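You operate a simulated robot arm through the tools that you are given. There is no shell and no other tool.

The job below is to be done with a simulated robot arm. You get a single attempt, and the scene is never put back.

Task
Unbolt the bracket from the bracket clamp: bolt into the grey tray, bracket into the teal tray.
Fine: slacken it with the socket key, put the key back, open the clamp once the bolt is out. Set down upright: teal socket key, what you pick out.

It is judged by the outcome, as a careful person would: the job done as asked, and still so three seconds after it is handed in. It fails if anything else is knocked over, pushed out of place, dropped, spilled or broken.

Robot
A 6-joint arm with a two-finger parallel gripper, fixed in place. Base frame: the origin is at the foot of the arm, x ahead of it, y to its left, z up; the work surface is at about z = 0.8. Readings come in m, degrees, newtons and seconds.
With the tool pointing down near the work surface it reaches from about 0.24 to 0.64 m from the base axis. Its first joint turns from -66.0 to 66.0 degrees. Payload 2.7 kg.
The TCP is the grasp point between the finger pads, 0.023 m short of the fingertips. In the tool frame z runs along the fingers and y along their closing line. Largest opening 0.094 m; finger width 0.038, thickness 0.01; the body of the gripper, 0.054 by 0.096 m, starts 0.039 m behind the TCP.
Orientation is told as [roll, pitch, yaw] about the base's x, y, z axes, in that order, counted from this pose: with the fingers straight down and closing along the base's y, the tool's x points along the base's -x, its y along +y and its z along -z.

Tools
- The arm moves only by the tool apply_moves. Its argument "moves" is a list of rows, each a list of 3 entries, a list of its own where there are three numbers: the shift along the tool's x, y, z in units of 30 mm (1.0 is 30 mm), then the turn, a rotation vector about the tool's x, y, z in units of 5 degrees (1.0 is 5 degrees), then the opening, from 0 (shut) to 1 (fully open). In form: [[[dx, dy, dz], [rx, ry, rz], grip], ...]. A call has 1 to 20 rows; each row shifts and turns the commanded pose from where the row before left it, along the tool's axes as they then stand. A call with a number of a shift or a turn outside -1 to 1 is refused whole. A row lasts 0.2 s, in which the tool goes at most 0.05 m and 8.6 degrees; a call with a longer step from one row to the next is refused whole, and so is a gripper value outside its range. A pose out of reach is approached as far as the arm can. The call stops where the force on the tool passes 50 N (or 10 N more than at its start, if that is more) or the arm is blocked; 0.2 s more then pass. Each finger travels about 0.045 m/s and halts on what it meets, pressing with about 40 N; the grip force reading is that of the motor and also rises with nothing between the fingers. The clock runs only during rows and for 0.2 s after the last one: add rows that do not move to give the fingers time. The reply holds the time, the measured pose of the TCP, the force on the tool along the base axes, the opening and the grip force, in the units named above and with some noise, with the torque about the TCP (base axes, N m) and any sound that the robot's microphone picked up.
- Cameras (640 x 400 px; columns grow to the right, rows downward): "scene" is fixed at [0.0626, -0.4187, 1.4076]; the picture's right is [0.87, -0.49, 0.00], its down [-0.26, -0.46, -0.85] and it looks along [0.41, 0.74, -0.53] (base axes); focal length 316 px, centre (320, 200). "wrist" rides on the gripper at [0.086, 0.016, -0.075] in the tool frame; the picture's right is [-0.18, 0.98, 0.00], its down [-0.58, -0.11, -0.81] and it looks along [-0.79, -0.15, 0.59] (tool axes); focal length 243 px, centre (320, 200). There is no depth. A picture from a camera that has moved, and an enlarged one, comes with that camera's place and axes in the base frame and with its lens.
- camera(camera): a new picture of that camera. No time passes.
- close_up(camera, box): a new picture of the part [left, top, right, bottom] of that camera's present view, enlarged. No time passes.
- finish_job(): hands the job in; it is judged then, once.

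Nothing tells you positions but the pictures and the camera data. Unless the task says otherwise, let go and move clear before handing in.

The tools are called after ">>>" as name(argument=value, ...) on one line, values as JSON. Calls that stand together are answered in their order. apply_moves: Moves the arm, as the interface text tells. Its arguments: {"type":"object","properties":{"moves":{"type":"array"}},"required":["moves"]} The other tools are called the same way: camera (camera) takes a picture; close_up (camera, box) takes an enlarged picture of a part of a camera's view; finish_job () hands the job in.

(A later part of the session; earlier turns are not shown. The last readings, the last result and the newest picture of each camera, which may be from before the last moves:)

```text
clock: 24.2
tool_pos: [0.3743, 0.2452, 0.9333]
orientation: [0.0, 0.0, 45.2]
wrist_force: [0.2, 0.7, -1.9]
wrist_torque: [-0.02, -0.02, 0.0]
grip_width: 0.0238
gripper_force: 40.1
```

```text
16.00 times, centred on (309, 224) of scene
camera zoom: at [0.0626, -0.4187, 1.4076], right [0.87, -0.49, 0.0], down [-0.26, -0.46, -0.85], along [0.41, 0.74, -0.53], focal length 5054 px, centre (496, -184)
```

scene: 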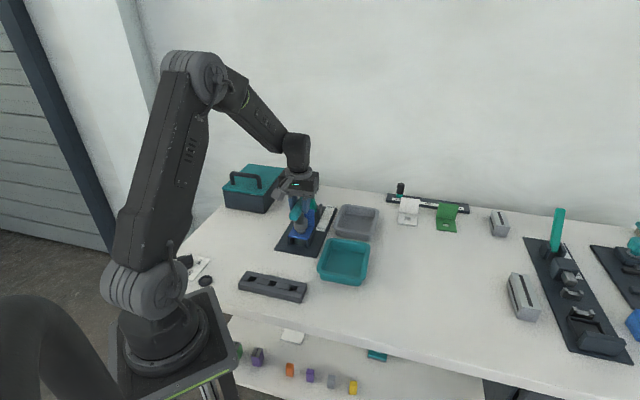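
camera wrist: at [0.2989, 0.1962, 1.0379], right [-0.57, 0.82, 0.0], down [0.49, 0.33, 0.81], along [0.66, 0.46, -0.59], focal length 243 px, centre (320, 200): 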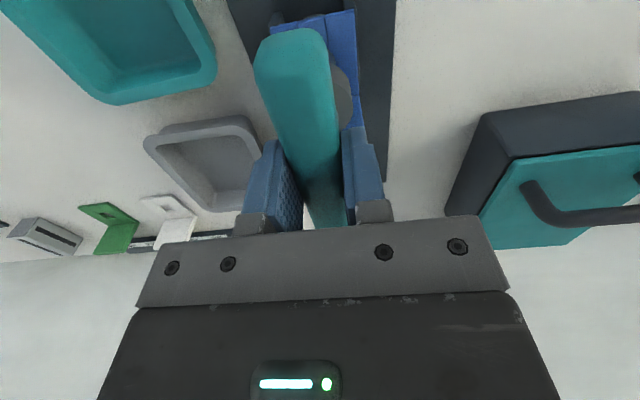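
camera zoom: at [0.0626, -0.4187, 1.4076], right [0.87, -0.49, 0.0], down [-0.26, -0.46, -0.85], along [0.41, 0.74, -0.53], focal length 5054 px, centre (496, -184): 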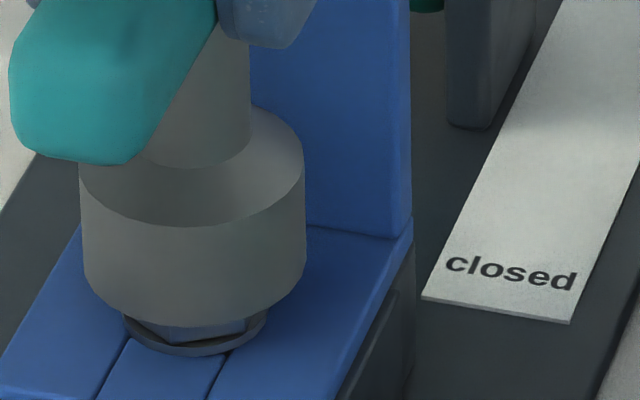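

The socket is now below the earlier contact height with no force, so it is sliding over the head. I'll continue down.

>>> apply_moves(moves=[[[0, 0, 0.06], [0, 0, 0], 0], [[0, 0, 0], [0, 0, 0], 0]])

>>> apply_moves(moves=[[[0, 0, 0.06], [0, 0, 0], 0], [[0, 0, 0], [0, 0, 0], 0]])

>>> close_up(camera="scene", box=[295, 212, 323, 236])

```text
clock: 24.8
tool_pos: [0.3737, 0.2448, 0.9296]
orientation: [0.0, -0.2, 45.1]
wrist_force: [1.1, 1.3, -1.4]
wrist_torque: [0.14, -0.03, 0.02]
grip_width: 0.0239
gripper_force: 40.4
```

```text
clock: 25.4
tool_pos: [0.3733, 0.2462, 0.928]
orientation: [0.0, 0.0, 45.1]
wrist_force: [1.0, 2.5, -1.7]
wrist_torque: [0.21, -0.09, -0.02]
grip_width: 0.0236
gripper_force: 39.6
```

```text
16.00 times, centred on (309, 224) of scene
camera zoom: at [0.0626, -0.4187, 1.4076], right [0.87, -0.49, 0.0], down [-0.26, -0.46, -0.85], along [0.41, 0.74, -0.53], focal length 5054 px, centre (496, -184)
```

zoom: 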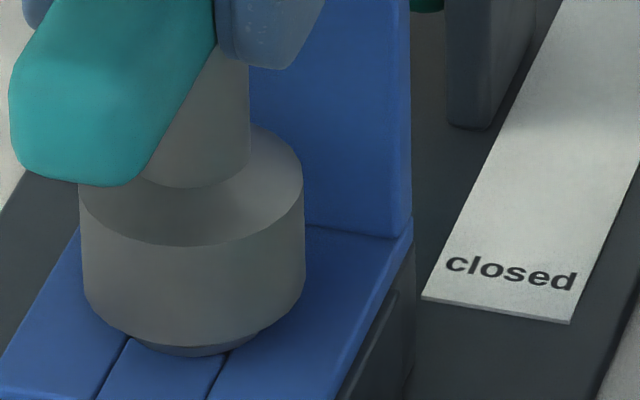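

It is sliding over the head. I'll lower the rest until it seats, relieving the small sideways force.

>>> apply_moves(moves=[[[-0.01, 0.01, 0.06], [0, 0, 0], 0], [[0, 0, 0], [0, 0, 0], 0]])

>>> apply_moves(moves=[[[0, 0, 0.06], [0, 0, 0], 0], [[0, 0, 0], [0, 0, 0], 0]])

>>> close_up(camera="scene", box=[295, 212, 323, 236])

```text
clock: 26.0
tool_pos: [0.3741, 0.2458, 0.9263]
orientation: [0.0, 0.1, 45.1]
wrist_force: [-0.2, -0.2, -2.8]
wrist_torque: [-0.01, 0.0, 0.02]
grip_width: 0.0234
gripper_force: 40.2
```

```text
clock: 26.6
tool_pos: [0.3743, 0.2452, 0.9239]
orientation: [0.0, -0.1, 45.1]
wrist_force: [-0.1, -0.7, -2.0]
wrist_torque: [0.0, 0.04, 0.01]
grip_width: 0.0237
gripper_force: 39.9
```

```text
16.00 times, centred on (309, 224) of scene
camera zoom: at [0.0626, -0.4187, 1.4076], right [0.87, -0.49, 0.0], down [-0.26, -0.46, -0.85], along [0.41, 0.74, -0.53], focal length 5054 px, centre (496, -184)
```

zoom: 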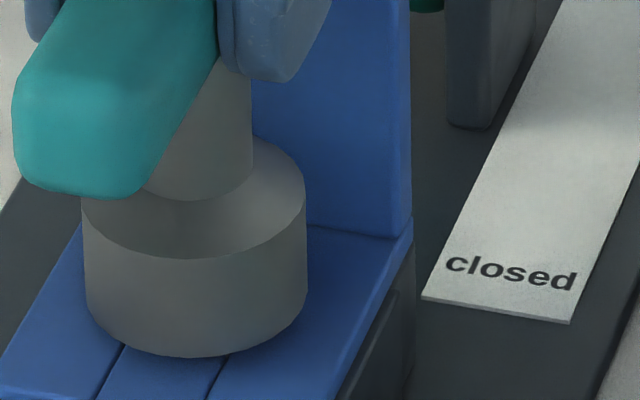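

>>> apply_moves(moves=[[[0, 0, 0.05], [0, 0, 0], 0], [[0, 0, 0], [0, 0, 0], 0]])

>>> apply_moves(moves=[[[0, 0, 0.05], [0, 0, 0], 0], [[0, 0, 0], [0, 0, 0], 0]])

>>> close_up(camera="scene", box=[285, 200, 325, 240])

```text
clock: 27.2
tool_pos: [0.3738, 0.2449, 0.923]
orientation: [0.0, 0.0, 45.1]
wrist_force: [0.1, -0.2, -1.6]
wrist_torque: [-0.01, 0.0, 0.02]
grip_width: 0.0235
gripper_force: 39.7
```

```text
clock: 27.8
tool_pos: [0.3737, 0.2465, 0.9205]
orientation: [0.0, -0.1, 45.1]
wrist_force: [1.3, 1.9, -1.0]
wrist_torque: [0.08, -0.05, 0.0]
grip_width: 0.0237
gripper_force: 39.8
```

```text
10.00 times, centred on (305, 220) of scene
camera zoom: at [0.0626, -0.4187, 1.4076], right [0.87, -0.49, 0.0], down [-0.26, -0.46, -0.85], along [0.41, 0.74, -0.53], focal length 3159 px, centre (470, 0)
```

zoom: 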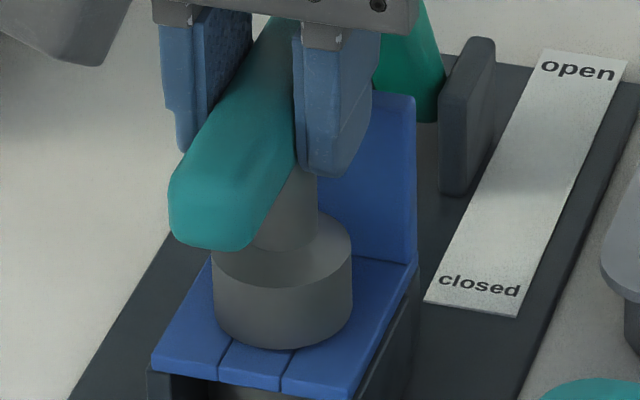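

The socket is down around the head. I'll raise 3 mm so the fingertips clear the bracket flange, then start turning counter-clockwise in small steps while watching torque.

>>> apply_moves(moves=[[[0, 0, -0.1], [0, 0, 0], 0], [[0, 0, 0], [0, 0, -0.6], 0], [[0, 0, 0], [0, 0, 0], 0]])

>>> apply_moves(moves=[[[0, 0, 0], [0, 0, -0.6], 0], [[0, 0, 0], [0, 0, 0], 0]])

>>> apply_moves(moves=[[[0, 0, 0], [0, 0, -0.6], 0], [[0, 0, 0], [0, 0, 0], 0]])

```text
clock: 28.6
tool_pos: [0.3737, 0.2468, 0.9244]
orientation: [0.0, -0.1, 48.2]
wrist_force: [0.8, 2.3, -2.4]
wrist_torque: [0.23, -0.05, -0.04]
grip_width: 0.0235
gripper_force: 39.9
```

```text
clock: 29.2
tool_pos: [0.3745, 0.2468, 0.925]
orientation: [0.0, -0.2, 51.2]
wrist_force: [2.1, 5.6, -2.7]
wrist_torque: [0.38, -0.24, -0.1]
grip_width: 0.0236
gripper_force: 40.3
```

```text
clock: 29.8
tool_pos: [0.3728, 0.2459, 0.926]
orientation: [0.0, -0.1, 54.2]
wrist_force: [1.7, 6.9, 0.1]
wrist_torque: [0.55, -0.22, -0.06]
grip_width: 0.0237
gripper_force: 40.5
```

A sideways force is building as I turn, so the turning axis isn't quite coaxial with the bolt. I'll shift a fraction of a millimetre to relieve it.

>>> apply_moves(moves=[[[-0.025, 0.009, 0], [0, 0, 0], 0], [[0, 0, 0], [0, 0, 0], 0]])

>>> close_up(camera="scene", box=[285, 200, 325, 240])

```text
clock: 30.4
tool_pos: [0.3737, 0.2462, 0.9239]
orientation: [-0.1, -0.1, 54.1]
wrist_force: [1.7, 4.9, 0.7]
wrist_torque: [0.37, -0.2, -0.05]
grip_width: 0.0238
gripper_force: 40.5
```

```text
10.00 times, centred on (305, 220) of scene
camera zoom: at [0.0626, -0.4186, 1.4076], right [0.87, -0.49, 0.0], down [-0.26, -0.46, -0.85], along [0.41, 0.74, -0.53], focal length 3159 px, centre (470, 0)
```

zoom: 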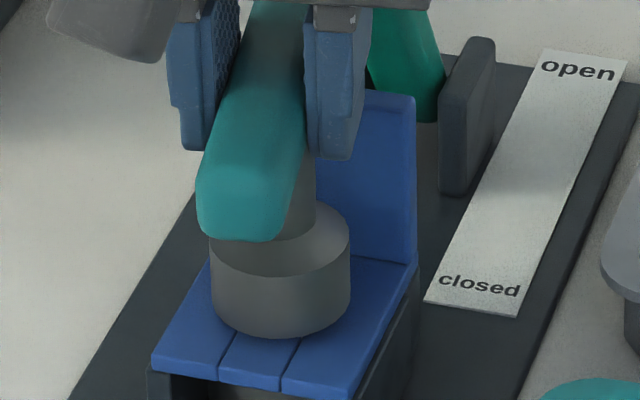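

>>> apply_moves(moves=[[[-0.045, 0.014, 0], [0, 0, 0], 0], [[0, 0, 0], [0, 0, 0], 0]])

>>> apply_moves(moves=[[[0, 0, 0], [0, 0, -0.6], 0], [[0, 0, 0], [0, 0, 0], 0]])

```text
clock: 31.0
tool_pos: [0.3746, 0.2469, 0.9244]
orientation: [0.1, 0.3, 54.1]
wrist_force: [-1.1, -2.3, -2.3]
wrist_torque: [-0.22, 0.08, -0.01]
grip_width: 0.0236
gripper_force: 40.4
```

```text
clock: 31.6
tool_pos: [0.3733, 0.2467, 0.9239]
orientation: [0.0, 0.1, 57.0]
wrist_force: [-0.8, -6.6, -3.3]
wrist_torque: [-0.48, 0.16, -0.07]
grip_width: 0.0235
gripper_force: 39.5
```

>>> apply_moves(moves=[[[0.026, -0.012, 0], [0, 0, 0], 0], [[0, 0, 0], [0, 0, 0], 0]])

>>> apply_moves(moves=[[[0, 0, 0], [0, 0, -0.6], 0], [[0, 0, 0], [0, 0, 0], 0]])

>>> apply_moves(moves=[[[0, 0, 0], [0, 0, -0.6], 0], [[0, 0, 0], [0, 0, 0], 0]])

```text
clock: 32.2
tool_pos: [0.3731, 0.2465, 0.9228]
orientation: [0.2, 0.0, 57.2]
wrist_force: [-3.0, -1.7, -3.4]
wrist_torque: [-0.19, 0.28, -0.02]
grip_width: 0.0234
gripper_force: 40.4
```

```text
clock: 32.8
tool_pos: [0.3747, 0.2468, 0.9243]
orientation: [0.0, 0.0, 60.2]
wrist_force: [-8.3, -4.9, 0.4]
wrist_torque: [-0.34, 0.55, -0.23]
grip_width: 0.0236
gripper_force: 40.0
```

```text
clock: 33.4
tool_pos: [0.3735, 0.2466, 0.9251]
orientation: [0.0, 0.0, 63.2]
wrist_force: [-6.0, -3.4, 0.7]
wrist_torque: [-0.29, 0.47, -0.39]
grip_width: 0.0236
gripper_force: 39.9
```

Reaction torque about z is rising (−0.39 N·m), so the hex is engaged and resisting. I'll trim the side load and keep turning.

>>> apply_moves(moves=[[[0.028, 0.018, 0], [0, 0, 0], 0], [[0, 0, 0], [0, 0, -0.6], 0], [[0, 0, 0], [0, 0, 0], 0]])

>>> apply_moves(moves=[[[0, 0, 0], [0, 0, -0.6], 0], [[0, 0, 0], [0, 0, 0], 0]])

>>> close_up(camera="scene", box=[285, 195, 335, 245])

```text
clock: 34.2
tool_pos: [0.3748, 0.2469, 0.9243]
orientation: [-0.1, -0.1, 66.2]
wrist_force: [3.0, 1.3, -4.5]
wrist_torque: [0.12, -0.17, -0.53]
grip_width: 0.0238
gripper_force: 40.0
```

```text
clock: 34.8
tool_pos: [0.3739, 0.2457, 0.9241]
orientation: [0.0, -0.1, 69.2]
wrist_force: [3.6, 3.6, -6.1]
wrist_torque: [0.31, -0.28, -0.55]
grip_width: 0.0234
gripper_force: 40.0
```

```text
8.00 times, centred on (310, 220) of scene
camera zoom: at [0.0628, -0.4186, 1.4076], right [0.87, -0.49, 0.0], down [-0.26, -0.46, -0.85], along [0.41, 0.74, -0.53], focal length 2527 px, centre (400, 40)
```

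zoom: 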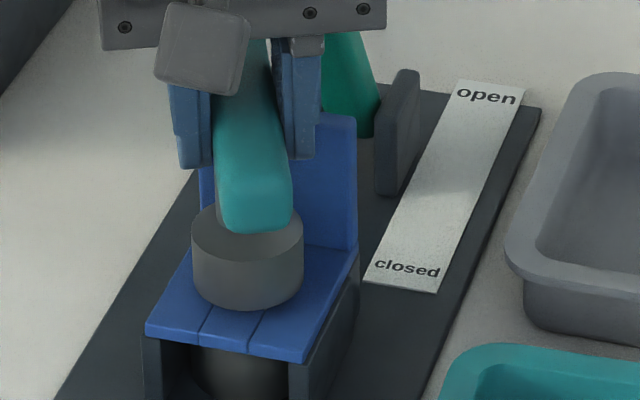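

Torque levelled at about −0.55 N·m, so the bolt is probably turning with friction. I'll continue with small trims.

>>> apply_moves(moves=[[[-0.022, -0.01, 0], [0, 0, -0.6], 0], [[0, 0, 0], [0, 0, -0.6], 0], [[0, 0, 0], [0, 0, 0], 0]])

>>> apply_moves(moves=[[[0, 0, 0], [0, 0, -0.6], 0], [[0, 0, 0], [0, 0, -0.6], 0], [[0, 0, 0], [0, 0, 0], 0]])

```text
clock: 35.6
tool_pos: [0.3753, 0.2471, 0.9248]
orientation: [0.1, 0.1, 75.3]
wrist_force: [2.6, -2.0, -6.0]
wrist_torque: [-0.13, -0.15, -0.56]
grip_width: 0.0239
gripper_force: 39.5
```

```text
clock: 36.4
tool_pos: [0.3741, 0.246, 0.9254]
orientation: [0.1, 0.0, 81.2]
wrist_force: [3.9, -7.7, -7.5]
wrist_torque: [-0.51, -0.24, -0.66]
grip_width: 0.0236
gripper_force: 39.8
```

>>> apply_moves(moves=[[[0.03, -0.02, 0], [0, 0, 0], 0], [[0.008, -0.006, 0], [0, 0, -0.6], 0], [[0.008, -0.006, 0], [0, 0, -0.6], 0], [[0, 0, 0], [0, 0, 0], 0]])

>>> apply_moves(moves=[[[0.008, -0.006, 0], [0, 0, -0.6], 0], [[0.008, -0.006, 0], [0, 0, -0.6], 0], [[0.008, -0.006, 0], [0, 0, -0.6], 0], [[0, 0, 0], [0, 0, 0], 0]])

>>> close_up(camera="scene", box=[285, 195, 335, 245])

```text
clock: 37.4
tool_pos: [0.3745, 0.2465, 0.9251]
orientation: [0.1, -0.1, 87.2]
wrist_force: [-3.0, 4.7, -7.8]
wrist_torque: [0.36, 0.24, -0.66]
grip_width: 0.0236
gripper_force: 39.9
```

```text
clock: 38.4
tool_pos: [0.3759, 0.246, 0.9251]
orientation: [-0.2, 0.0, 96.2]
wrist_force: [-7.5, 14.5, -0.5]
wrist_torque: [1.04, 0.46, -0.62]
grip_width: 0.0238
gripper_force: 39.4
```

```text
8.00 times, centred on (310, 220) of scene
camera zoom: at [0.0624, -0.4184, 1.4077], right [0.87, -0.49, 0.0], down [-0.26, -0.46, -0.85], along [0.41, 0.74, -0.53], focal length 2527 px, centre (400, 40)
```

zoom: 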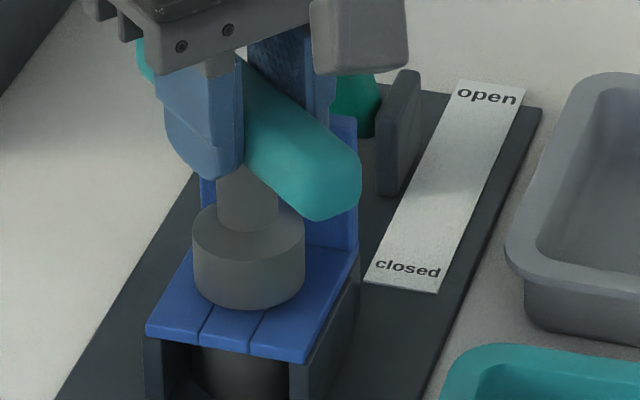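

I over-compensated and side force is up to 15 N. I'll shift back to relieve it.

>>> apply_moves(moves=[[[-0.04, 0.016, 0], [0, 0, 0], 0], [[-0.032, 0.012, 0], [0, 0, 0], 0], [[0, 0, 0], [0, 0, 0], 0]])

>>> apply_moves(moves=[[[0, 0, 0], [0, 0, -0.6], 0], [[0, 0, 0], [0, 0, 0], 0]])

```text
clock: 39.2
tool_pos: [0.3743, 0.247, 0.9251]
orientation: [0.1, 0.1, 96.2]
wrist_force: [3.2, -0.4, 0.7]
wrist_torque: [-0.08, -0.18, -0.65]
grip_width: 0.0237
gripper_force: 40.0
```

```text
clock: 39.8
tool_pos: [0.3751, 0.2459, 0.9257]
orientation: [0.0, 0.0, 99.1]
wrist_force: [5.3, -5.8, 0.8]
wrist_torque: [-0.52, -0.42, -0.65]
grip_width: 0.0236
gripper_force: 40.0
```

>>> apply_moves(moves=[[[0.01, -0.01, 0], [0, 0, -0.6], 0], [[0, 0, 0], [0, 0, -0.6], 0], [[0, 0, 0], [0, 0, 0], 0]])

>>> apply_moves(moves=[[[0, 0, 0], [0, 0, -0.6], 0], [[0, 0, 0], [0, 0, -0.6], 0], [[0, 0, 0], [0, 0, 0], 0]])

```text
clock: 40.6
tool_pos: [0.3748, 0.2469, 0.9254]
orientation: [0.0, 0.0, 105.2]
wrist_force: [4.7, -9.4, 1.7]
wrist_torque: [-0.7, -0.38, -0.59]
grip_width: 0.0238
gripper_force: 39.5
```

```text
clock: 41.4
tool_pos: [0.3758, 0.2469, 0.9267]
orientation: [0.1, 0.1, 111.1]
wrist_force: [6.1, -14.6, 0.9]
wrist_torque: [-1.06, -0.48, -0.47]
grip_width: 0.0238
gripper_force: 39.6
```

>>> apply_moves(moves=[[[0.03, -0.005, 0], [0, 0, 0], 0], [[0.028, -0.005, 0], [0, 0, 0], 0], [[0, 0, 0], [0, 0, 0], 0]])

>>> apply_moves(moves=[[[0, 0, 0], [0, 0, -0.6], 0], [[0, 0, 0], [0, 0, -0.6], 0], [[0, 0, 0], [0, 0, 0], 0]])

>>> close_up(camera="scene", box=[285, 195, 335, 245])

```text
clock: 42.2
tool_pos: [0.3748, 0.2469, 0.9242]
orientation: [0.0, -0.1, 111.1]
wrist_force: [-2.4, -1.5, 1.6]
wrist_torque: [-0.05, 0.2, -0.49]
grip_width: 0.0237
gripper_force: 40.4
```

```text
clock: 43.0
tool_pos: [0.3752, 0.246, 0.9244]
orientation: [-0.2, -0.1, 117.1]
wrist_force: [-8.1, 10.1, 0.0]
wrist_torque: [0.81, 0.61, -0.4]
grip_width: 0.024
gripper_force: 40.6
```

```text
8.00 times, centred on (310, 220) of scene
camera zoom: at [0.0624, -0.4185, 1.4077], right [0.87, -0.49, 0.0], down [-0.26, -0.46, -0.85], along [0.41, 0.74, -0.53], focal length 2527 px, centre (400, 40)
```

zoom: 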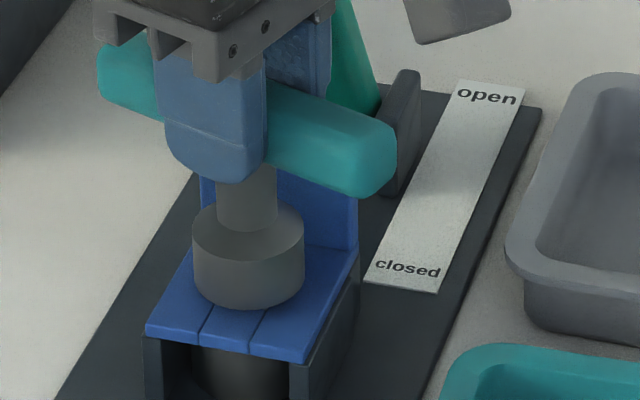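

The resisting torque is falling (−0.66 to −0.40), so the bolt is slackening. I'll continue with trims.

>>> apply_moves(moves=[[[-0.045, 0.005, 0], [0, 0, 0], 0], [[0, 0, 0], [0, 0, -0.6], 0], [[0, 0, 0], [0, 0, -0.6], 0], [[0, 0, 0], [0, 0, 0], 0]])

>>> apply_moves(moves=[[[0, 0, 0], [0, 0, -0.6], 0], [[0, 0, 0], [0, 0, -0.6], 0], [[0, 0, 0], [0, 0, 0], 0]])

```text
clock: 44.0
tool_pos: [0.3745, 0.2476, 0.9254]
orientation: [-0.1, 0.0, 123.2]
wrist_force: [-1.5, 4.3, 2.3]
wrist_torque: [0.38, 0.15, -0.34]
grip_width: 0.0235
gripper_force: 40.0
```

```text
clock: 44.8
tool_pos: [0.3756, 0.2463, 0.9259]
orientation: [-0.1, 0.0, 129.1]
wrist_force: [2.4, 5.8, 1.7]
wrist_torque: [0.46, -0.08, -0.31]
grip_width: 0.0238
gripper_force: 39.9
```

>>> apply_moves(moves=[[[-0.013, -0.02, 0], [0, 0, -0.6], 0], [[0, 0, 0], [0, 0, -0.6], 0], [[0, 0, 0], [0, 0, 0], 0]])

>>> apply_moves(moves=[[[0, 0, 0], [0, 0, -0.6], 0], [[0, 0, 0], [0, 0, -0.6], 0], [[0, 0, 0], [0, 0, 0], 0]])

>>> close_up(camera="scene", box=[285, 195, 335, 245])

>>> camera(camera="scene")

```text
clock: 45.6
tool_pos: [0.3762, 0.2472, 0.9245]
orientation: [0.0, 0.0, 135.1]
wrist_force: [1.1, 1.3, 3.9]
wrist_torque: [0.1, -0.01, -0.2]
grip_width: 0.0235
gripper_force: 39.7
```

```text
clock: 46.4
tool_pos: [0.3741, 0.2462, 0.9255]
orientation: [0.0, 0.0, 141.2]
wrist_force: [1.5, -1.9, 1.2]
wrist_torque: [-0.2, -0.08, -0.12]
grip_width: 0.0238
gripper_force: 40.0
```

```text
8.00 times, centred on (310, 220) of scene
camera zoom: at [0.0626, -0.4188, 1.4076], right [0.87, -0.49, 0.0], down [-0.26, -0.46, -0.85], along [0.41, 0.74, -0.53], focal length 2527 px, centre (400, 40)
```

zoom: 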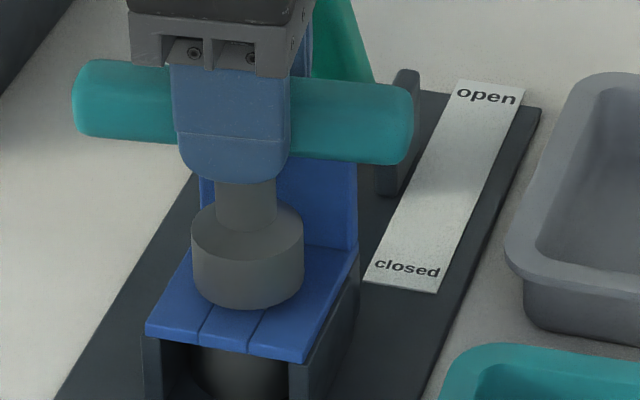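

```text
taken
```

scene: 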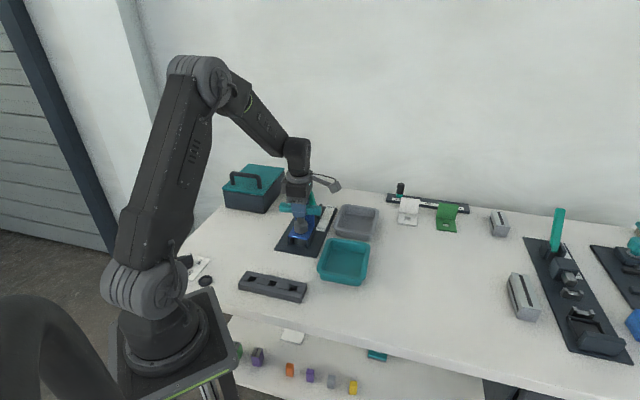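

Torque is almost gone (−0.12). I'll turn a bit more until it's free.

>>> apply_moves(moves=[[[0, 0, 0], [0, 0, -0.6], 0], [[0, 0, 0], [0, 0, -0.6], 0], [[0, 0, 0], [0, 0, 0], 0]])

>>> apply_moves(moves=[[[0, 0, 0], [0, 0, -0.6], 0], [[0, 0, 0], [0, 0, -0.6], 0], [[0, 0, 0], [0, 0, 0], 0]])

```text
clock: 47.2
tool_pos: [0.3754, 0.247, 0.926]
orientation: [0.0, 0.0, 147.3]
wrist_force: [3.8, -2.5, -1.8]
wrist_torque: [-0.19, -0.33, -0.06]
grip_width: 0.0237
gripper_force: 40.3
```

```text
clock: 48.0
tool_pos: [0.3753, 0.2469, 0.9254]
orientation: [0.0, 0.0, 153.1]
wrist_force: [5.5, -6.7, -2.5]
wrist_torque: [-0.57, -0.38, -0.02]
grip_width: 0.0238
gripper_force: 39.6
```

Torque is essentially zero. I'll trim the side load and turn a little more to be sure it is fully slack.

>>> apply_moves(moves=[[[0.032, 0.015, 0], [0, 0, 0], 0], [[0, 0, 0], [0, 0, -0.6], 0], [[0, 0, 0], [0, 0, -0.6], 0], [[0, 0, 0], [0, 0, 0], 0]])

>>> apply_moves(moves=[[[0, 0, 0], [0, 0, -0.6], 0], [[0, 0, 0], [0, 0, -0.6], 0], [[0, 0, 0], [0, 0, 0], 0]])

```text
clock: 49.0
tool_pos: [0.3763, 0.2465, 0.9251]
orientation: [-0.2, 0.1, 159.2]
wrist_force: [-0.3, -0.2, 1.5]
wrist_torque: [-0.05, 0.05, -0.03]
grip_width: 0.0236
gripper_force: 40.2
```

```text
clock: 49.8
tool_pos: [0.3758, 0.2465, 0.925]
orientation: [-0.1, -0.1, 165.3]
wrist_force: [-4.9, 7.4, -0.9]
wrist_torque: [0.54, 0.4, -0.02]
grip_width: 0.0236
gripper_force: 40.3
```

The bolt turns freely now after about 105° of rotation. I'll relax the side load, back off within the hex play, and lift the key straight up.

>>> apply_moves(moves=[[[-0.028, -0.024, 0], [0, 0, 0.8], 0], [[0, 0, 0], [0, 0, 0], 0]])

>>> apply_moves(moves=[[[0, 0, -0.2], [0, 0, 0], 0], [[0, 0, -0.2], [0, 0, 0], 0], [[0, 0, 0], [0, 0, 0], 0]])

>>> close_up(camera="scene", box=[285, 200, 325, 240])

```text
clock: 50.4
tool_pos: [0.3748, 0.2468, 0.9255]
orientation: [-0.1, -0.1, 161.1]
wrist_force: [-1.5, 3.6, -4.3]
wrist_torque: [0.21, 0.04, -0.02]
grip_width: 0.0236
gripper_force: 40.0
```

```text
clock: 51.2
tool_pos: [0.3747, 0.2473, 0.9371]
orientation: [0.0, 0.1, 161.0]
wrist_force: [-0.7, 0.3, -2.2]
wrist_torque: [0.05, 0.03, -0.01]
grip_width: 0.0237
gripper_force: 40.0
```

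```text
10.00 times, centred on (305, 220) of scene
camera zoom: at [0.0626, -0.4187, 1.4076], right [0.87, -0.49, 0.0], down [-0.26, -0.46, -0.85], along [0.41, 0.74, -0.53], focal length 3159 px, centre (470, 0)
```

zoom: 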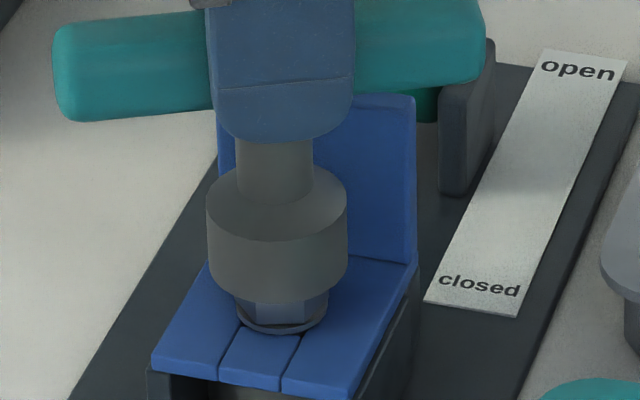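

The bolt stayed in place and has risen about 2 mm. I'll lift the key clear.

>>> apply_moves(moves=[[[0, 0, -0.5], [0, 0, 0], 0], [[0, 0, -0.8], [0, 0, 0], 0], [[0, 0, -0.8], [0, 0, 0], 0], [[0, 0, 0], [0, 0, 0], 0]])

>>> close_up(camera="scene", box=[275, 170, 345, 250])

>>> close_up(camera="scene", box=[285, 205, 325, 245])

```text
clock: 52.2
tool_pos: [0.3749, 0.2468, 0.9997]
orientation: [0.0, 0.0, 161.1]
wrist_force: [-0.2, -0.3, -0.8]
wrist_torque: [0.01, 0.02, 0.02]
grip_width: 0.0237
gripper_force: 39.5
```

```text
5.00 times, centred on (310, 210) of scene
camera zoom: at [0.0626, -0.4187, 1.4076], right [0.87, -0.49, 0.0], down [-0.26, -0.46, -0.85], along [0.41, 0.74, -0.53], focal length 1579 px, centre (370, 150)
```

zoom: 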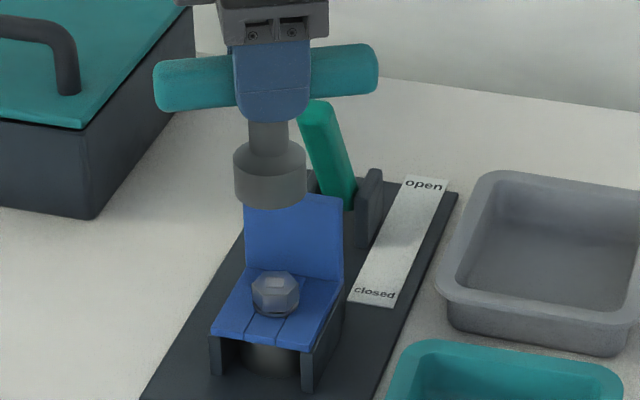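

```text
10.00 times, centred on (305, 225) of scene
camera zoom: at [0.0626, -0.4187, 1.4076], right [0.87, -0.49, 0.0], down [-0.26, -0.46, -0.85], along [0.41, 0.74, -0.53], focal length 3159 px, centre (470, -50)
```

zoom: 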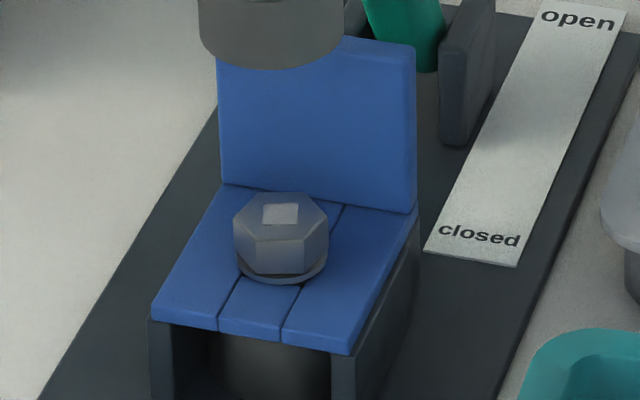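

The bolt's green mark has turned grey, so it's slack. I'll rotate the key back to its original heading at this height.

>>> apply_moves(moves=[[[0, 0, 0], [0, 0, 1], 0], [[0, 0, 0], [0, 0, 1], 0], [[0, 0, 0], [0, 0, 1], 0], [[0, 0, 0], [0, 0, 1], 0], [[0, 0, 0], [0, 0, 1], 0], [[0, 0, 0], [0, 0, 1], 0], [[0, 0, 0], [0, 0, 1], 0], [[0, 0, 0], [0, 0, 1], 0], [[0, 0, 0], [0, 0, 1], 0], [[0, 0, 0], [0, 0, 1], 0], [[0, 0, 0], [0, 0, 1], 0], [[0, 0, 0], [0, 0, 1], 0], [[0, 0, 0], [0, 0, 1], 0], [[0, 0, 0], [0, 0, 1], 0], [[0, 0, 0], [0, 0, 1], 0], [[0, 0, 0], [0, 0, 1], 0], [[0, 0, 0], [0, 0, 1], 0], [[0, 0, 0], [0, 0, 1], 0], [[0, 0, 0], [0, 0, 1], 0], [[0, 0, 0], [0, 0, 1], 0]])

>>> apply_moves(moves=[[[0, 0, 0], [0, 0, 1], 0], [[0, 0, 0], [0, 0, 1], 0], [[0, 0, 0], [0, 0, 1], 0], [[0, 0, 0], [0, 0, 0.2], 0], [[0, 0, 0], [0, 0, 0], 0]])

```text
clock: 56.4
tool_pos: [0.3757, 0.2478, 0.9985]
orientation: [-0.1, 0.0, 61.0]
wrist_force: [-1.0, -0.3, -3.5]
wrist_torque: [0.01, 0.0, 0.02]
grip_width: 0.0236
gripper_force: 40.3
```

```text
clock: 57.6
tool_pos: [0.3762, 0.2478, 0.9979]
orientation: [0.0, -0.1, 45.1]
wrist_force: [0.6, -0.1, -1.8]
wrist_torque: [0.0, 0.0, -0.02]
grip_width: 0.0235
gripper_force: 39.8
```

>>> apply_moves(moves=[[[0.546, 0.76, 0], [0, 0, 0], 0], [[0.546, 0.76, 0], [0, 0, 0], 0], [[0.546, 0.76, 0], [0, 0, 0], 0], [[0.546, 0.76, 0], [0, 0, 0], 0], [[0.546, 0.76, 0], [0, 0, 0], 0], [[0, 0, 0.8], [0, 0, 0], 0], [[0, 0, 0.8], [0, 0, 0], 0], [[0, 0, 0.8], [0, 0, 0], 0], [[0, 0, 0.8], [0, 0, 0], 0], [[0, 0, 0], [0, 0, 0], 0], [[0, 0, 0], [0, 0, 0], 0]])

>>> close_up(camera="scene", box=[200, 170, 320, 270])

>>> camera(camera="wrist")

```text
clock: 60.0
tool_pos: [0.2361, 0.2707, 0.9037]
orientation: [0.0, 0.0, 45.1]
wrist_force: [0.6, 0.5, -1.7]
wrist_torque: [-0.01, 0.01, 0.03]
grip_width: 0.0238
gripper_force: 39.5
```

```text
4.00 times, centred on (260, 220) of scene
camera zoom: at [0.0626, -0.4187, 1.4076], right [0.87, -0.49, 0.0], down [-0.26, -0.46, -0.85], along [0.41, 0.74, -0.53], focal length 1264 px, centre (560, 120)
```

zoom: 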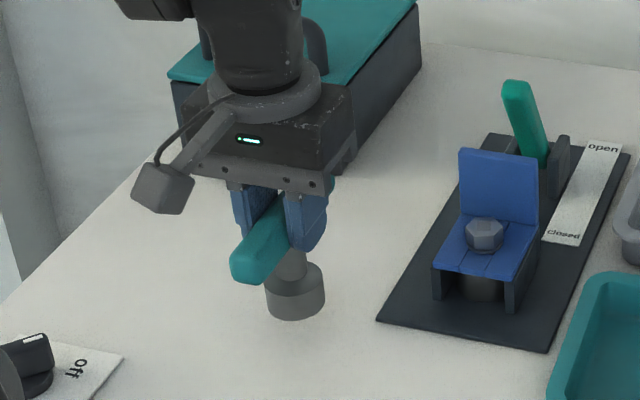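

```text
taken
camera wrist: at [0.1637, 0.2197, 0.9779], right [-0.57, 0.82, 0.0], down [0.49, 0.33, 0.81], along [0.66, 0.46, -0.59], focal length 243 px, centre (320, 200)
```

wrist: 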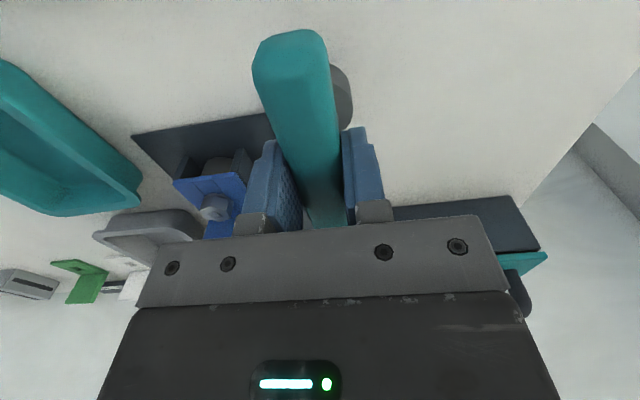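

The key is back over its spot with the same heading. I'll lower gently to the table.

>>> apply_moves(moves=[[[0, 0, 0.3], [0, 0, 0], 0], [[0, 0, 0.3], [0, 0, 0], 0], [[0, 0, 0], [0, 0, 0], 0]])

>>> apply_moves(moves=[[[0, 0, 0.05], [0, 0, 0], 0], [[0, 0, 0], [0, 0, 0], 0]])

>>> apply_moves(moves=[[[0, 0, 0.04], [0, 0, 0], 0], [[0, 0, 0], [0, 0, 0], 0]])

```text
clock: 60.8
tool_pos: [0.2359, 0.2697, 0.8865]
orientation: [0.0, -0.1, 45.0]
wrist_force: [-0.2, 0.1, -2.9]
wrist_torque: [-0.01, 0.01, 0.0]
grip_width: 0.0238
gripper_force: 39.5
```

```text
clock: 61.4
tool_pos: [0.2372, 0.2693, 0.8843]
orientation: [0.1, 0.0, 45.1]
wrist_force: [0.4, 0.2, -1.9]
wrist_torque: [0.01, -0.03, 0.0]
grip_width: 0.0238
gripper_force: 39.4
```

```text
clock: 62.0
tool_pos: [0.2352, 0.2701, 0.8838]
orientation: [0.0, 0.0, 45.1]
wrist_force: [0.6, -0.1, -2.8]
wrist_torque: [0.03, 0.0, -0.01]
grip_width: 0.0237
gripper_force: 39.9
```

>>> apply_moves(moves=[[[0, 0, 0.035], [0, 0, 0], 0], [[0, 0, 0], [0, 0, 0], 0]])

>>> apply_moves(moves=[[[0, 0, 0.03], [0, 0, 0], 0], [[0, 0, 0], [0, 0, 0], 0]])

```text
clock: 62.6
tool_pos: [0.2362, 0.2678, 0.8817]
orientation: [0.0, -0.1, 45.1]
wrist_force: [1.0, -0.3, -2.1]
wrist_torque: [0.03, 0.03, 0.0]
grip_width: 0.0239
gripper_force: 40.4
```

```text
clock: 63.2
tool_pos: [0.2358, 0.2706, 0.8818]
orientation: [0.0, 0.0, 45.1]
wrist_force: [0.4, -0.4, -2.2]
wrist_torque: [-0.01, 0.02, 0.02]
grip_width: 0.0237
gripper_force: 39.7
```

>>> apply_moves(moves=[[[0, 0, 0.03], [0, 0, 0], 0], [[0, 0, 0], [0, 0, 0], 0]])

>>> apply_moves(moves=[[[0, 0, 0.03], [0, 0, 0], 0], [[0, 0, 0], [0, 0, 0], 0]])

>>> close_up(camera="scene", box=[230, 200, 290, 260])

```text
clock: 63.8
tool_pos: [0.2364, 0.27, 0.881]
orientation: [0.0, -0.2, 45.1]
wrist_force: [-3.1, 1.1, 9.4]
wrist_torque: [-0.12, 0.22, -0.01]
grip_width: 0.0237
gripper_force: 39.7
```

```text
clock: 64.4
tool_pos: [0.237, 0.2701, 0.8812]
orientation: [0.1, -0.3, 45.2]
wrist_force: [-6.5, -2.3, 24.9]
wrist_torque: [-0.05, 0.11, -0.03]
grip_width: 0.024
gripper_force: 39.9
```

```text
6.67 times, centred on (260, 230) of scene
camera zoom: at [0.0622, -0.419, 1.4075], right [0.87, -0.49, 0.0], down [-0.26, -0.46, -0.85], along [0.41, 0.74, -0.53], focal length 2106 px, centre (720, 0)
```

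zoom: 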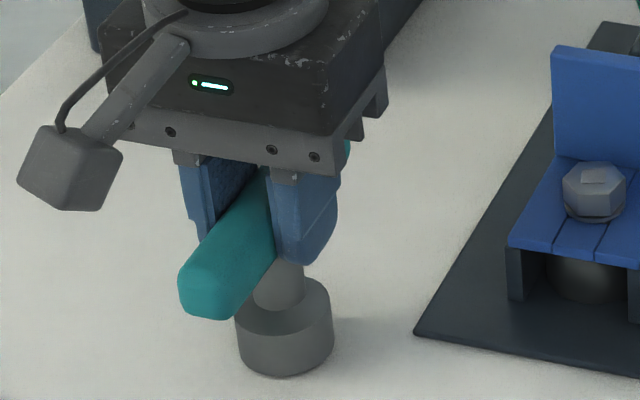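

The key is on the table at 25 N. I'll back off about 1 mm to unload it, then open the fingers slowly.

>>> apply_moves(moves=[[[0, 0, -0.045], [0, 0, 0], 0], [[0, 0, 0], [0, 0, 0], 0]])

>>> apply_moves(moves=[[[0, 0, 0], [0, 0, 0], 0.28], [[0, 0, 0], [0, 0, 0], 0.33], [[0, 0, 0], [0, 0, 0], 0.4], [[0, 0, 0], [0, 0, 0], 0.6], [[0, 0, 0], [0, 0, 0], 0.8], [[0, 0, 0], [0, 0, 0], 1], [[0, 0, 0], [0, 0, 0], 1], [[0, 0, 0], [0, 0, 0], 1]])

>>> close_up(camera="scene", box=[230, 200, 290, 260])

>>> camera(camera="wrist")

```text
clock: 65.0
tool_pos: [0.2361, 0.2696, 0.8802]
orientation: [0.1, 0.0, 45.1]
wrist_force: [0.8, 0.8, 2.1]
wrist_torque: [0.18, -0.15, -0.02]
grip_width: 0.0236
gripper_force: 40.1
```

```text
clock: 66.8
tool_pos: [0.2362, 0.2682, 0.8812]
orientation: [0.0, 0.0, 45.1]
wrist_force: [0.3, 0.3, 0.4]
wrist_torque: [0.0, 0.01, 0.0]
grip_width: 0.0938
gripper_force: 0.0
```

```text
6.67 times, centred on (260, 230) of scene
camera zoom: at [0.0626, -0.4187, 1.4076], right [0.87, -0.49, 0.0], down [-0.26, -0.46, -0.85], along [0.41, 0.74, -0.53], focal length 2106 px, centre (720, 0)
```

zoom: 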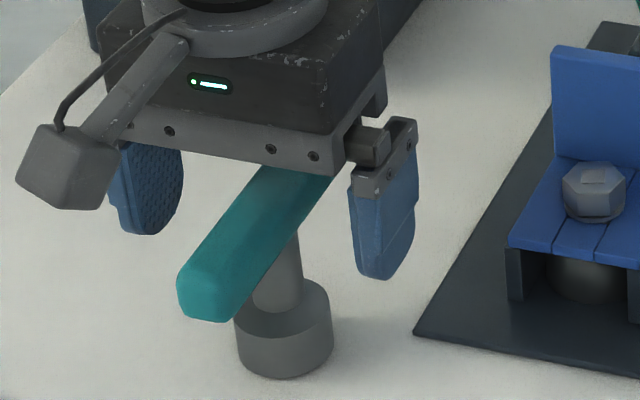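

```text
taken
camera wrist: at [0.1636, 0.219, 0.9554], right [-0.57, 0.82, 0.0], down [0.49, 0.33, 0.81], along [0.66, 0.46, -0.59], focal length 243 px, centre (320, 200)
```

wrist: 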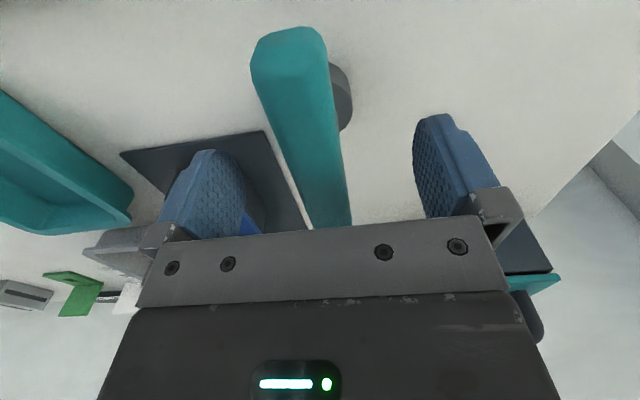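

The key stands upright where it was. I'll rise clear of it and look at the bolt from above to plan the grip.

>>> apply_moves(moves=[[[0, 0, -0.6], [0, 0, 0], 1], [[0, 0, -1], [0, 0, 0], 1], [[0, 0, -1], [0, 0, 0], 1], [[0, 0, -1], [0, 0, 0], 1], [[0, 0, -1], [0, 0, 0], 1], [[0, 0, 0], [0, 0, 0], 1]])

>>> camera(camera="wrist")

>>> close_up(camera="scene", box=[200, 170, 320, 270])

>>> close_up(camera="wrist", box=[200, 80, 280, 160])

```text
clock: 68.2
tool_pos: [0.2366, 0.2702, 1.0198]
orientation: [0.0, 0.1, 45.1]
wrist_force: [0.3, 0.0, 0.2]
wrist_torque: [0.0, -0.04, -0.03]
grip_width: 0.094
gripper_force: 0.0
```

```text
taken
camera wrist: at [0.1634, 0.2194, 1.0942], right [-0.57, 0.82, 0.0], down [0.49, 0.33, 0.81], along [0.66, 0.46, -0.59], focal length 243 px, centre (320, 200)
```

wrist: 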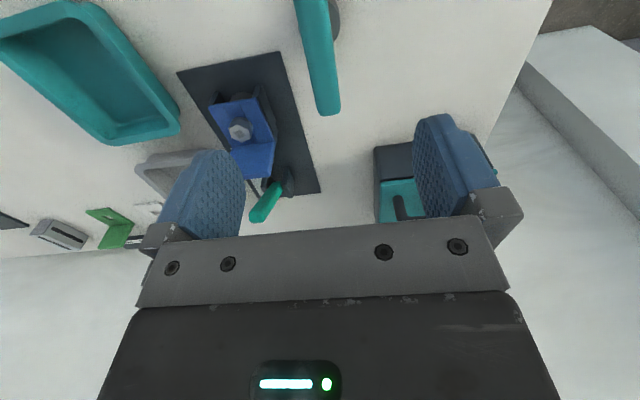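

```text
4.00 times, centred on (260, 220) of scene
camera zoom: at [0.0626, -0.4187, 1.4076], right [0.87, -0.49, 0.0], down [-0.26, -0.46, -0.85], along [0.41, 0.74, -0.53], focal length 1264 px, centre (560, 120)
```

zoom: 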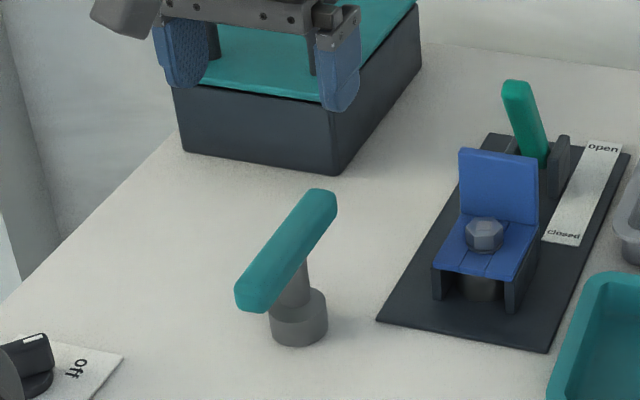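

```text
5.00 times, centred on (240, 120) of wrist
camera zoom: at [0.1634, 0.2194, 1.0942], right [-0.57, 0.82, 0.0], down [0.49, 0.33, 0.81], along [0.66, 0.46, -0.59], focal length 1213 px, centre (720, 600)
```

zoom: 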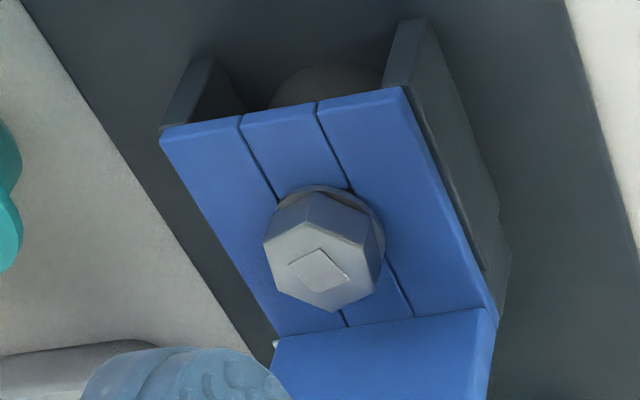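

>>> close_up(camera="wrist", box=[224, 112, 256, 144])

>>> close_up(camera="wrist", box=[0, 0, 320, 240])

```text
12.50 times, centred on (240, 128) of wrist
camera zoom: at [0.1634, 0.2194, 1.0942], right [-0.57, 0.82, 0.0], down [0.49, 0.33, 0.81], along [0.66, 0.46, -0.59], focal length 3033 px, centre (1320, 1100)
```

zoom: 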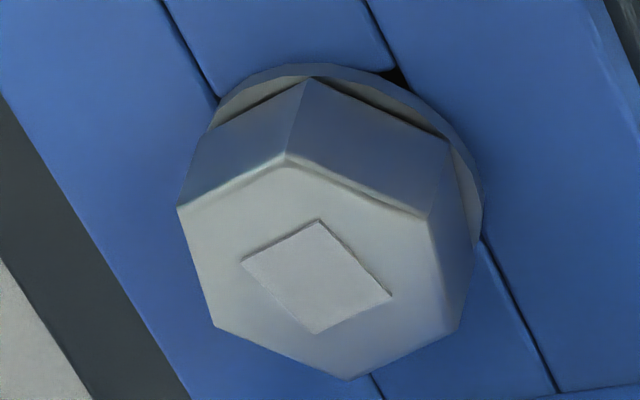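

```text
1.67 times, centred on (160, 120) of wrist
camera zoom: at [0.1634, 0.2194, 1.0942], right [-0.57, 0.82, 0.0], down [0.49, 0.33, 0.81], along [0.66, 0.46, -0.59], focal length 404 px, centre (587, 333)
```

zoom: 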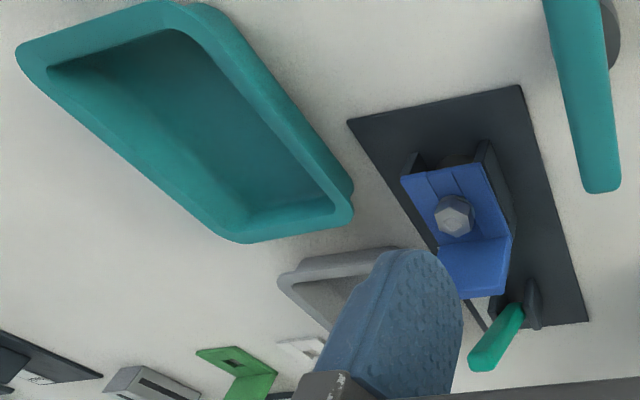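

The bolt hex is rotated about 12.6° in tool terms, so a yaw of 32.5° puts the pads on its flats. I'll use a partial opening so the fingers miss the flange, and move above the bolt.

>>> apply_moves(moves=[[[-0.544, -0.76, 0], [0, 0, 0], 0.9], [[-0.544, -0.76, 0], [0, 0, 0], 0.8], [[-0.544, -0.76, 0], [0, 0, 0], 0.7], [[-0.544, -0.76, 0], [0, 0, 0], 0.6], [[-0.544, -0.76, 0], [0, 0, 0], 0.53], [[0, 0, 0.9], [0, 0, 0.84], 0.53], [[0, 0, 0.9], [0, 0, 0.84], 0.53], [[0, 0, 0.9], [0, 0, 0.84], 0.53], [[0, 0, 0], [0, 0, 0], 0.53]])

>>> camera(camera="wrist")

>>> close_up(camera="scene", box=[275, 180, 335, 250])

>>> close_up(camera="wrist", box=[270, 30, 370, 130])

```text
clock: 70.2
tool_pos: [0.3748, 0.2468, 0.9365]
orientation: [-0.1, 0.0, 32.5]
wrist_force: [0.2, 0.0, -0.2]
wrist_torque: [0.03, 0.01, 0.01]
grip_width: 0.0495
gripper_force: 0.0
```

```text
taken
camera wrist: at [0.2925, 0.2135, 1.012], right [-0.37, 0.93, 0.0], down [0.55, 0.22, 0.81], along [0.75, 0.3, -0.59], focal length 243 px, centre (320, 200)
```

wrist: 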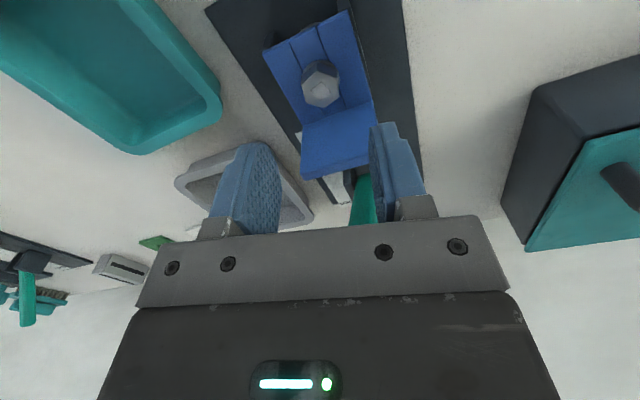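

```text
5.71 times, centred on (305, 215) of scene
camera zoom: at [0.0626, -0.4187, 1.4076], right [0.87, -0.49, 0.0], down [-0.26, -0.46, -0.85], along [0.41, 0.74, -0.53], focal length 1805 px, centre (406, 114)
```

zoom: 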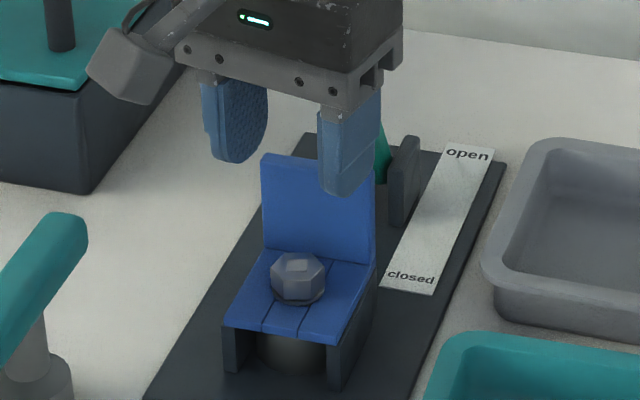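

```text
4.00 times, centred on (320, 80) of wrist
camera zoom: at [0.2925, 0.2135, 1.012], right [-0.37, 0.93, 0.0], down [0.55, 0.22, 0.81], along [0.75, 0.3, -0.59], focal length 970 px, centre (320, 680)
```

zoom: 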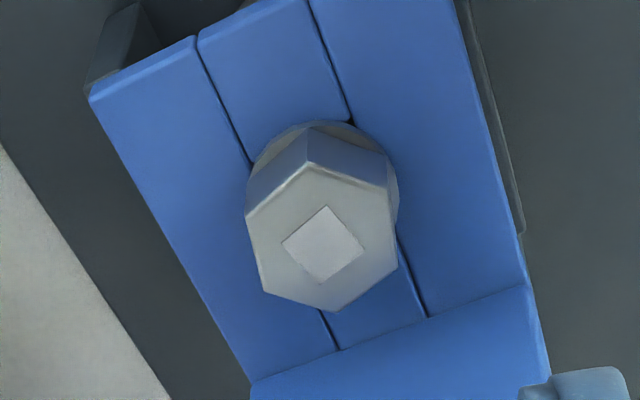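

The bolt centre is within 1 mm of the tool axis and the flats face the pads. I'll descend until the fingertips are just above the washer.

>>> apply_moves(moves=[[[0.01, 0.025, 0.5], [0, 0, 0], 0.53], [[0, 0, 0.5], [0, 0, 0], 0.53], [[0, 0, 0.5], [0, 0, 0], 0.53], [[0, 0, 0.5], [0, 0, 0], 0.53], [[0, 0, 0], [0, 0, 0], 0.53]])

>>> close_up(camera="scene", box=[285, 200, 325, 240])

>>> camera(camera="wrist")

```text
clock: 71.4
tool_pos: [0.3743, 0.2464, 0.8775]
orientation: [-0.1, 0.0, 32.5]
wrist_force: [-0.2, -0.9, 0.5]
wrist_torque: [0.02, 0.0, 0.0]
grip_width: 0.0499
gripper_force: 0.0
```

```text
10.00 times, centred on (305, 220) of scene
camera zoom: at [0.0626, -0.4187, 1.4076], right [0.87, -0.49, 0.0], down [-0.26, -0.46, -0.85], along [0.41, 0.74, -0.53], focal length 3159 px, centre (470, 0)
```

zoom: 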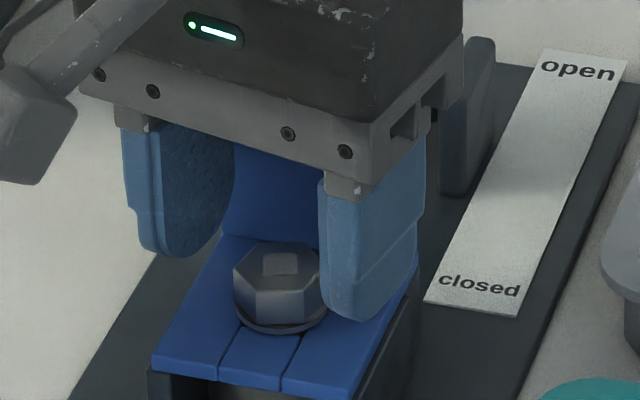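

```text
taken
camera wrist: at [0.2917, 0.2132, 0.9525], right [-0.37, 0.93, 0.0], down [0.55, 0.22, 0.81], along [0.75, 0.3, -0.59], focal length 243 px, centre (320, 200)
```

wrist: 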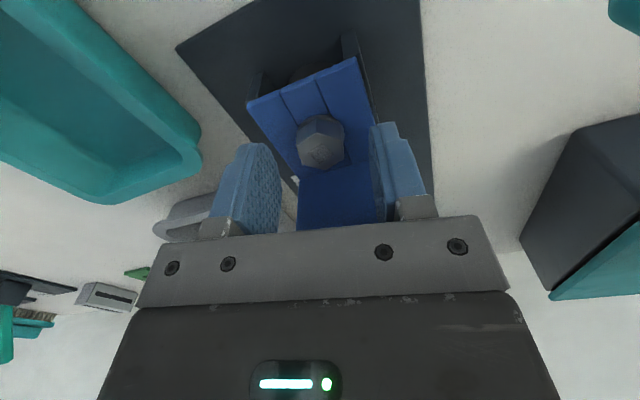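

>>> apply_moves(moves=[[[0, 0, 0.12], [0, 0, 0], 0.53], [[0, 0, 0.12], [0, 0, 0], 0.53], [[0, 0, 0], [0, 0, 0], 0.53]])

>>> close_up(camera="scene", box=[285, 200, 325, 240])

>>> close_up(camera="wrist", box=[240, 90, 400, 230])

```text
clock: 72.2
tool_pos: [0.3746, 0.2466, 0.8705]
orientation: [0.0, 0.0, 32.5]
wrist_force: [-0.1, -0.1, 0.8]
wrist_torque: [-0.01, -0.02, -0.03]
grip_width: 0.0501
gripper_force: 0.0
```

```text
10.00 times, centred on (305, 220) of scene
camera zoom: at [0.0626, -0.4187, 1.4076], right [0.87, -0.49, 0.0], down [-0.26, -0.46, -0.85], along [0.41, 0.74, -0.53], focal length 3159 px, centre (470, 0)
```

zoom: 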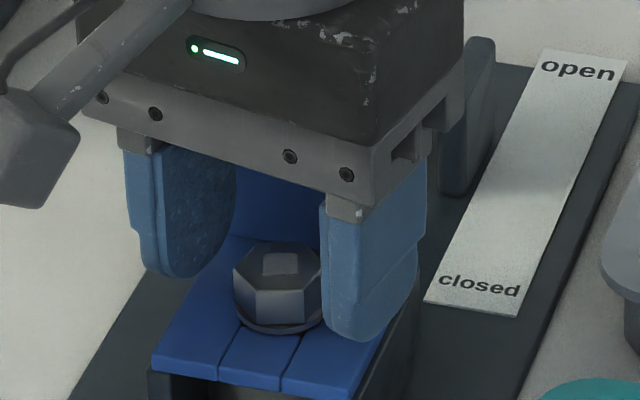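

```text
2.86 times, centred on (320, 160) of wrist
camera zoom: at [0.2921, 0.2134, 0.9448], right [-0.37, 0.93, 0.0], down [0.55, 0.22, 0.81], along [0.75, 0.3, -0.59], focal length 693 px, centre (320, 314)
```

zoom: 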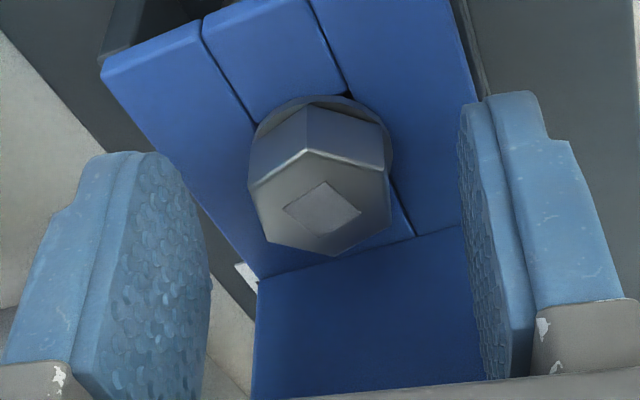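

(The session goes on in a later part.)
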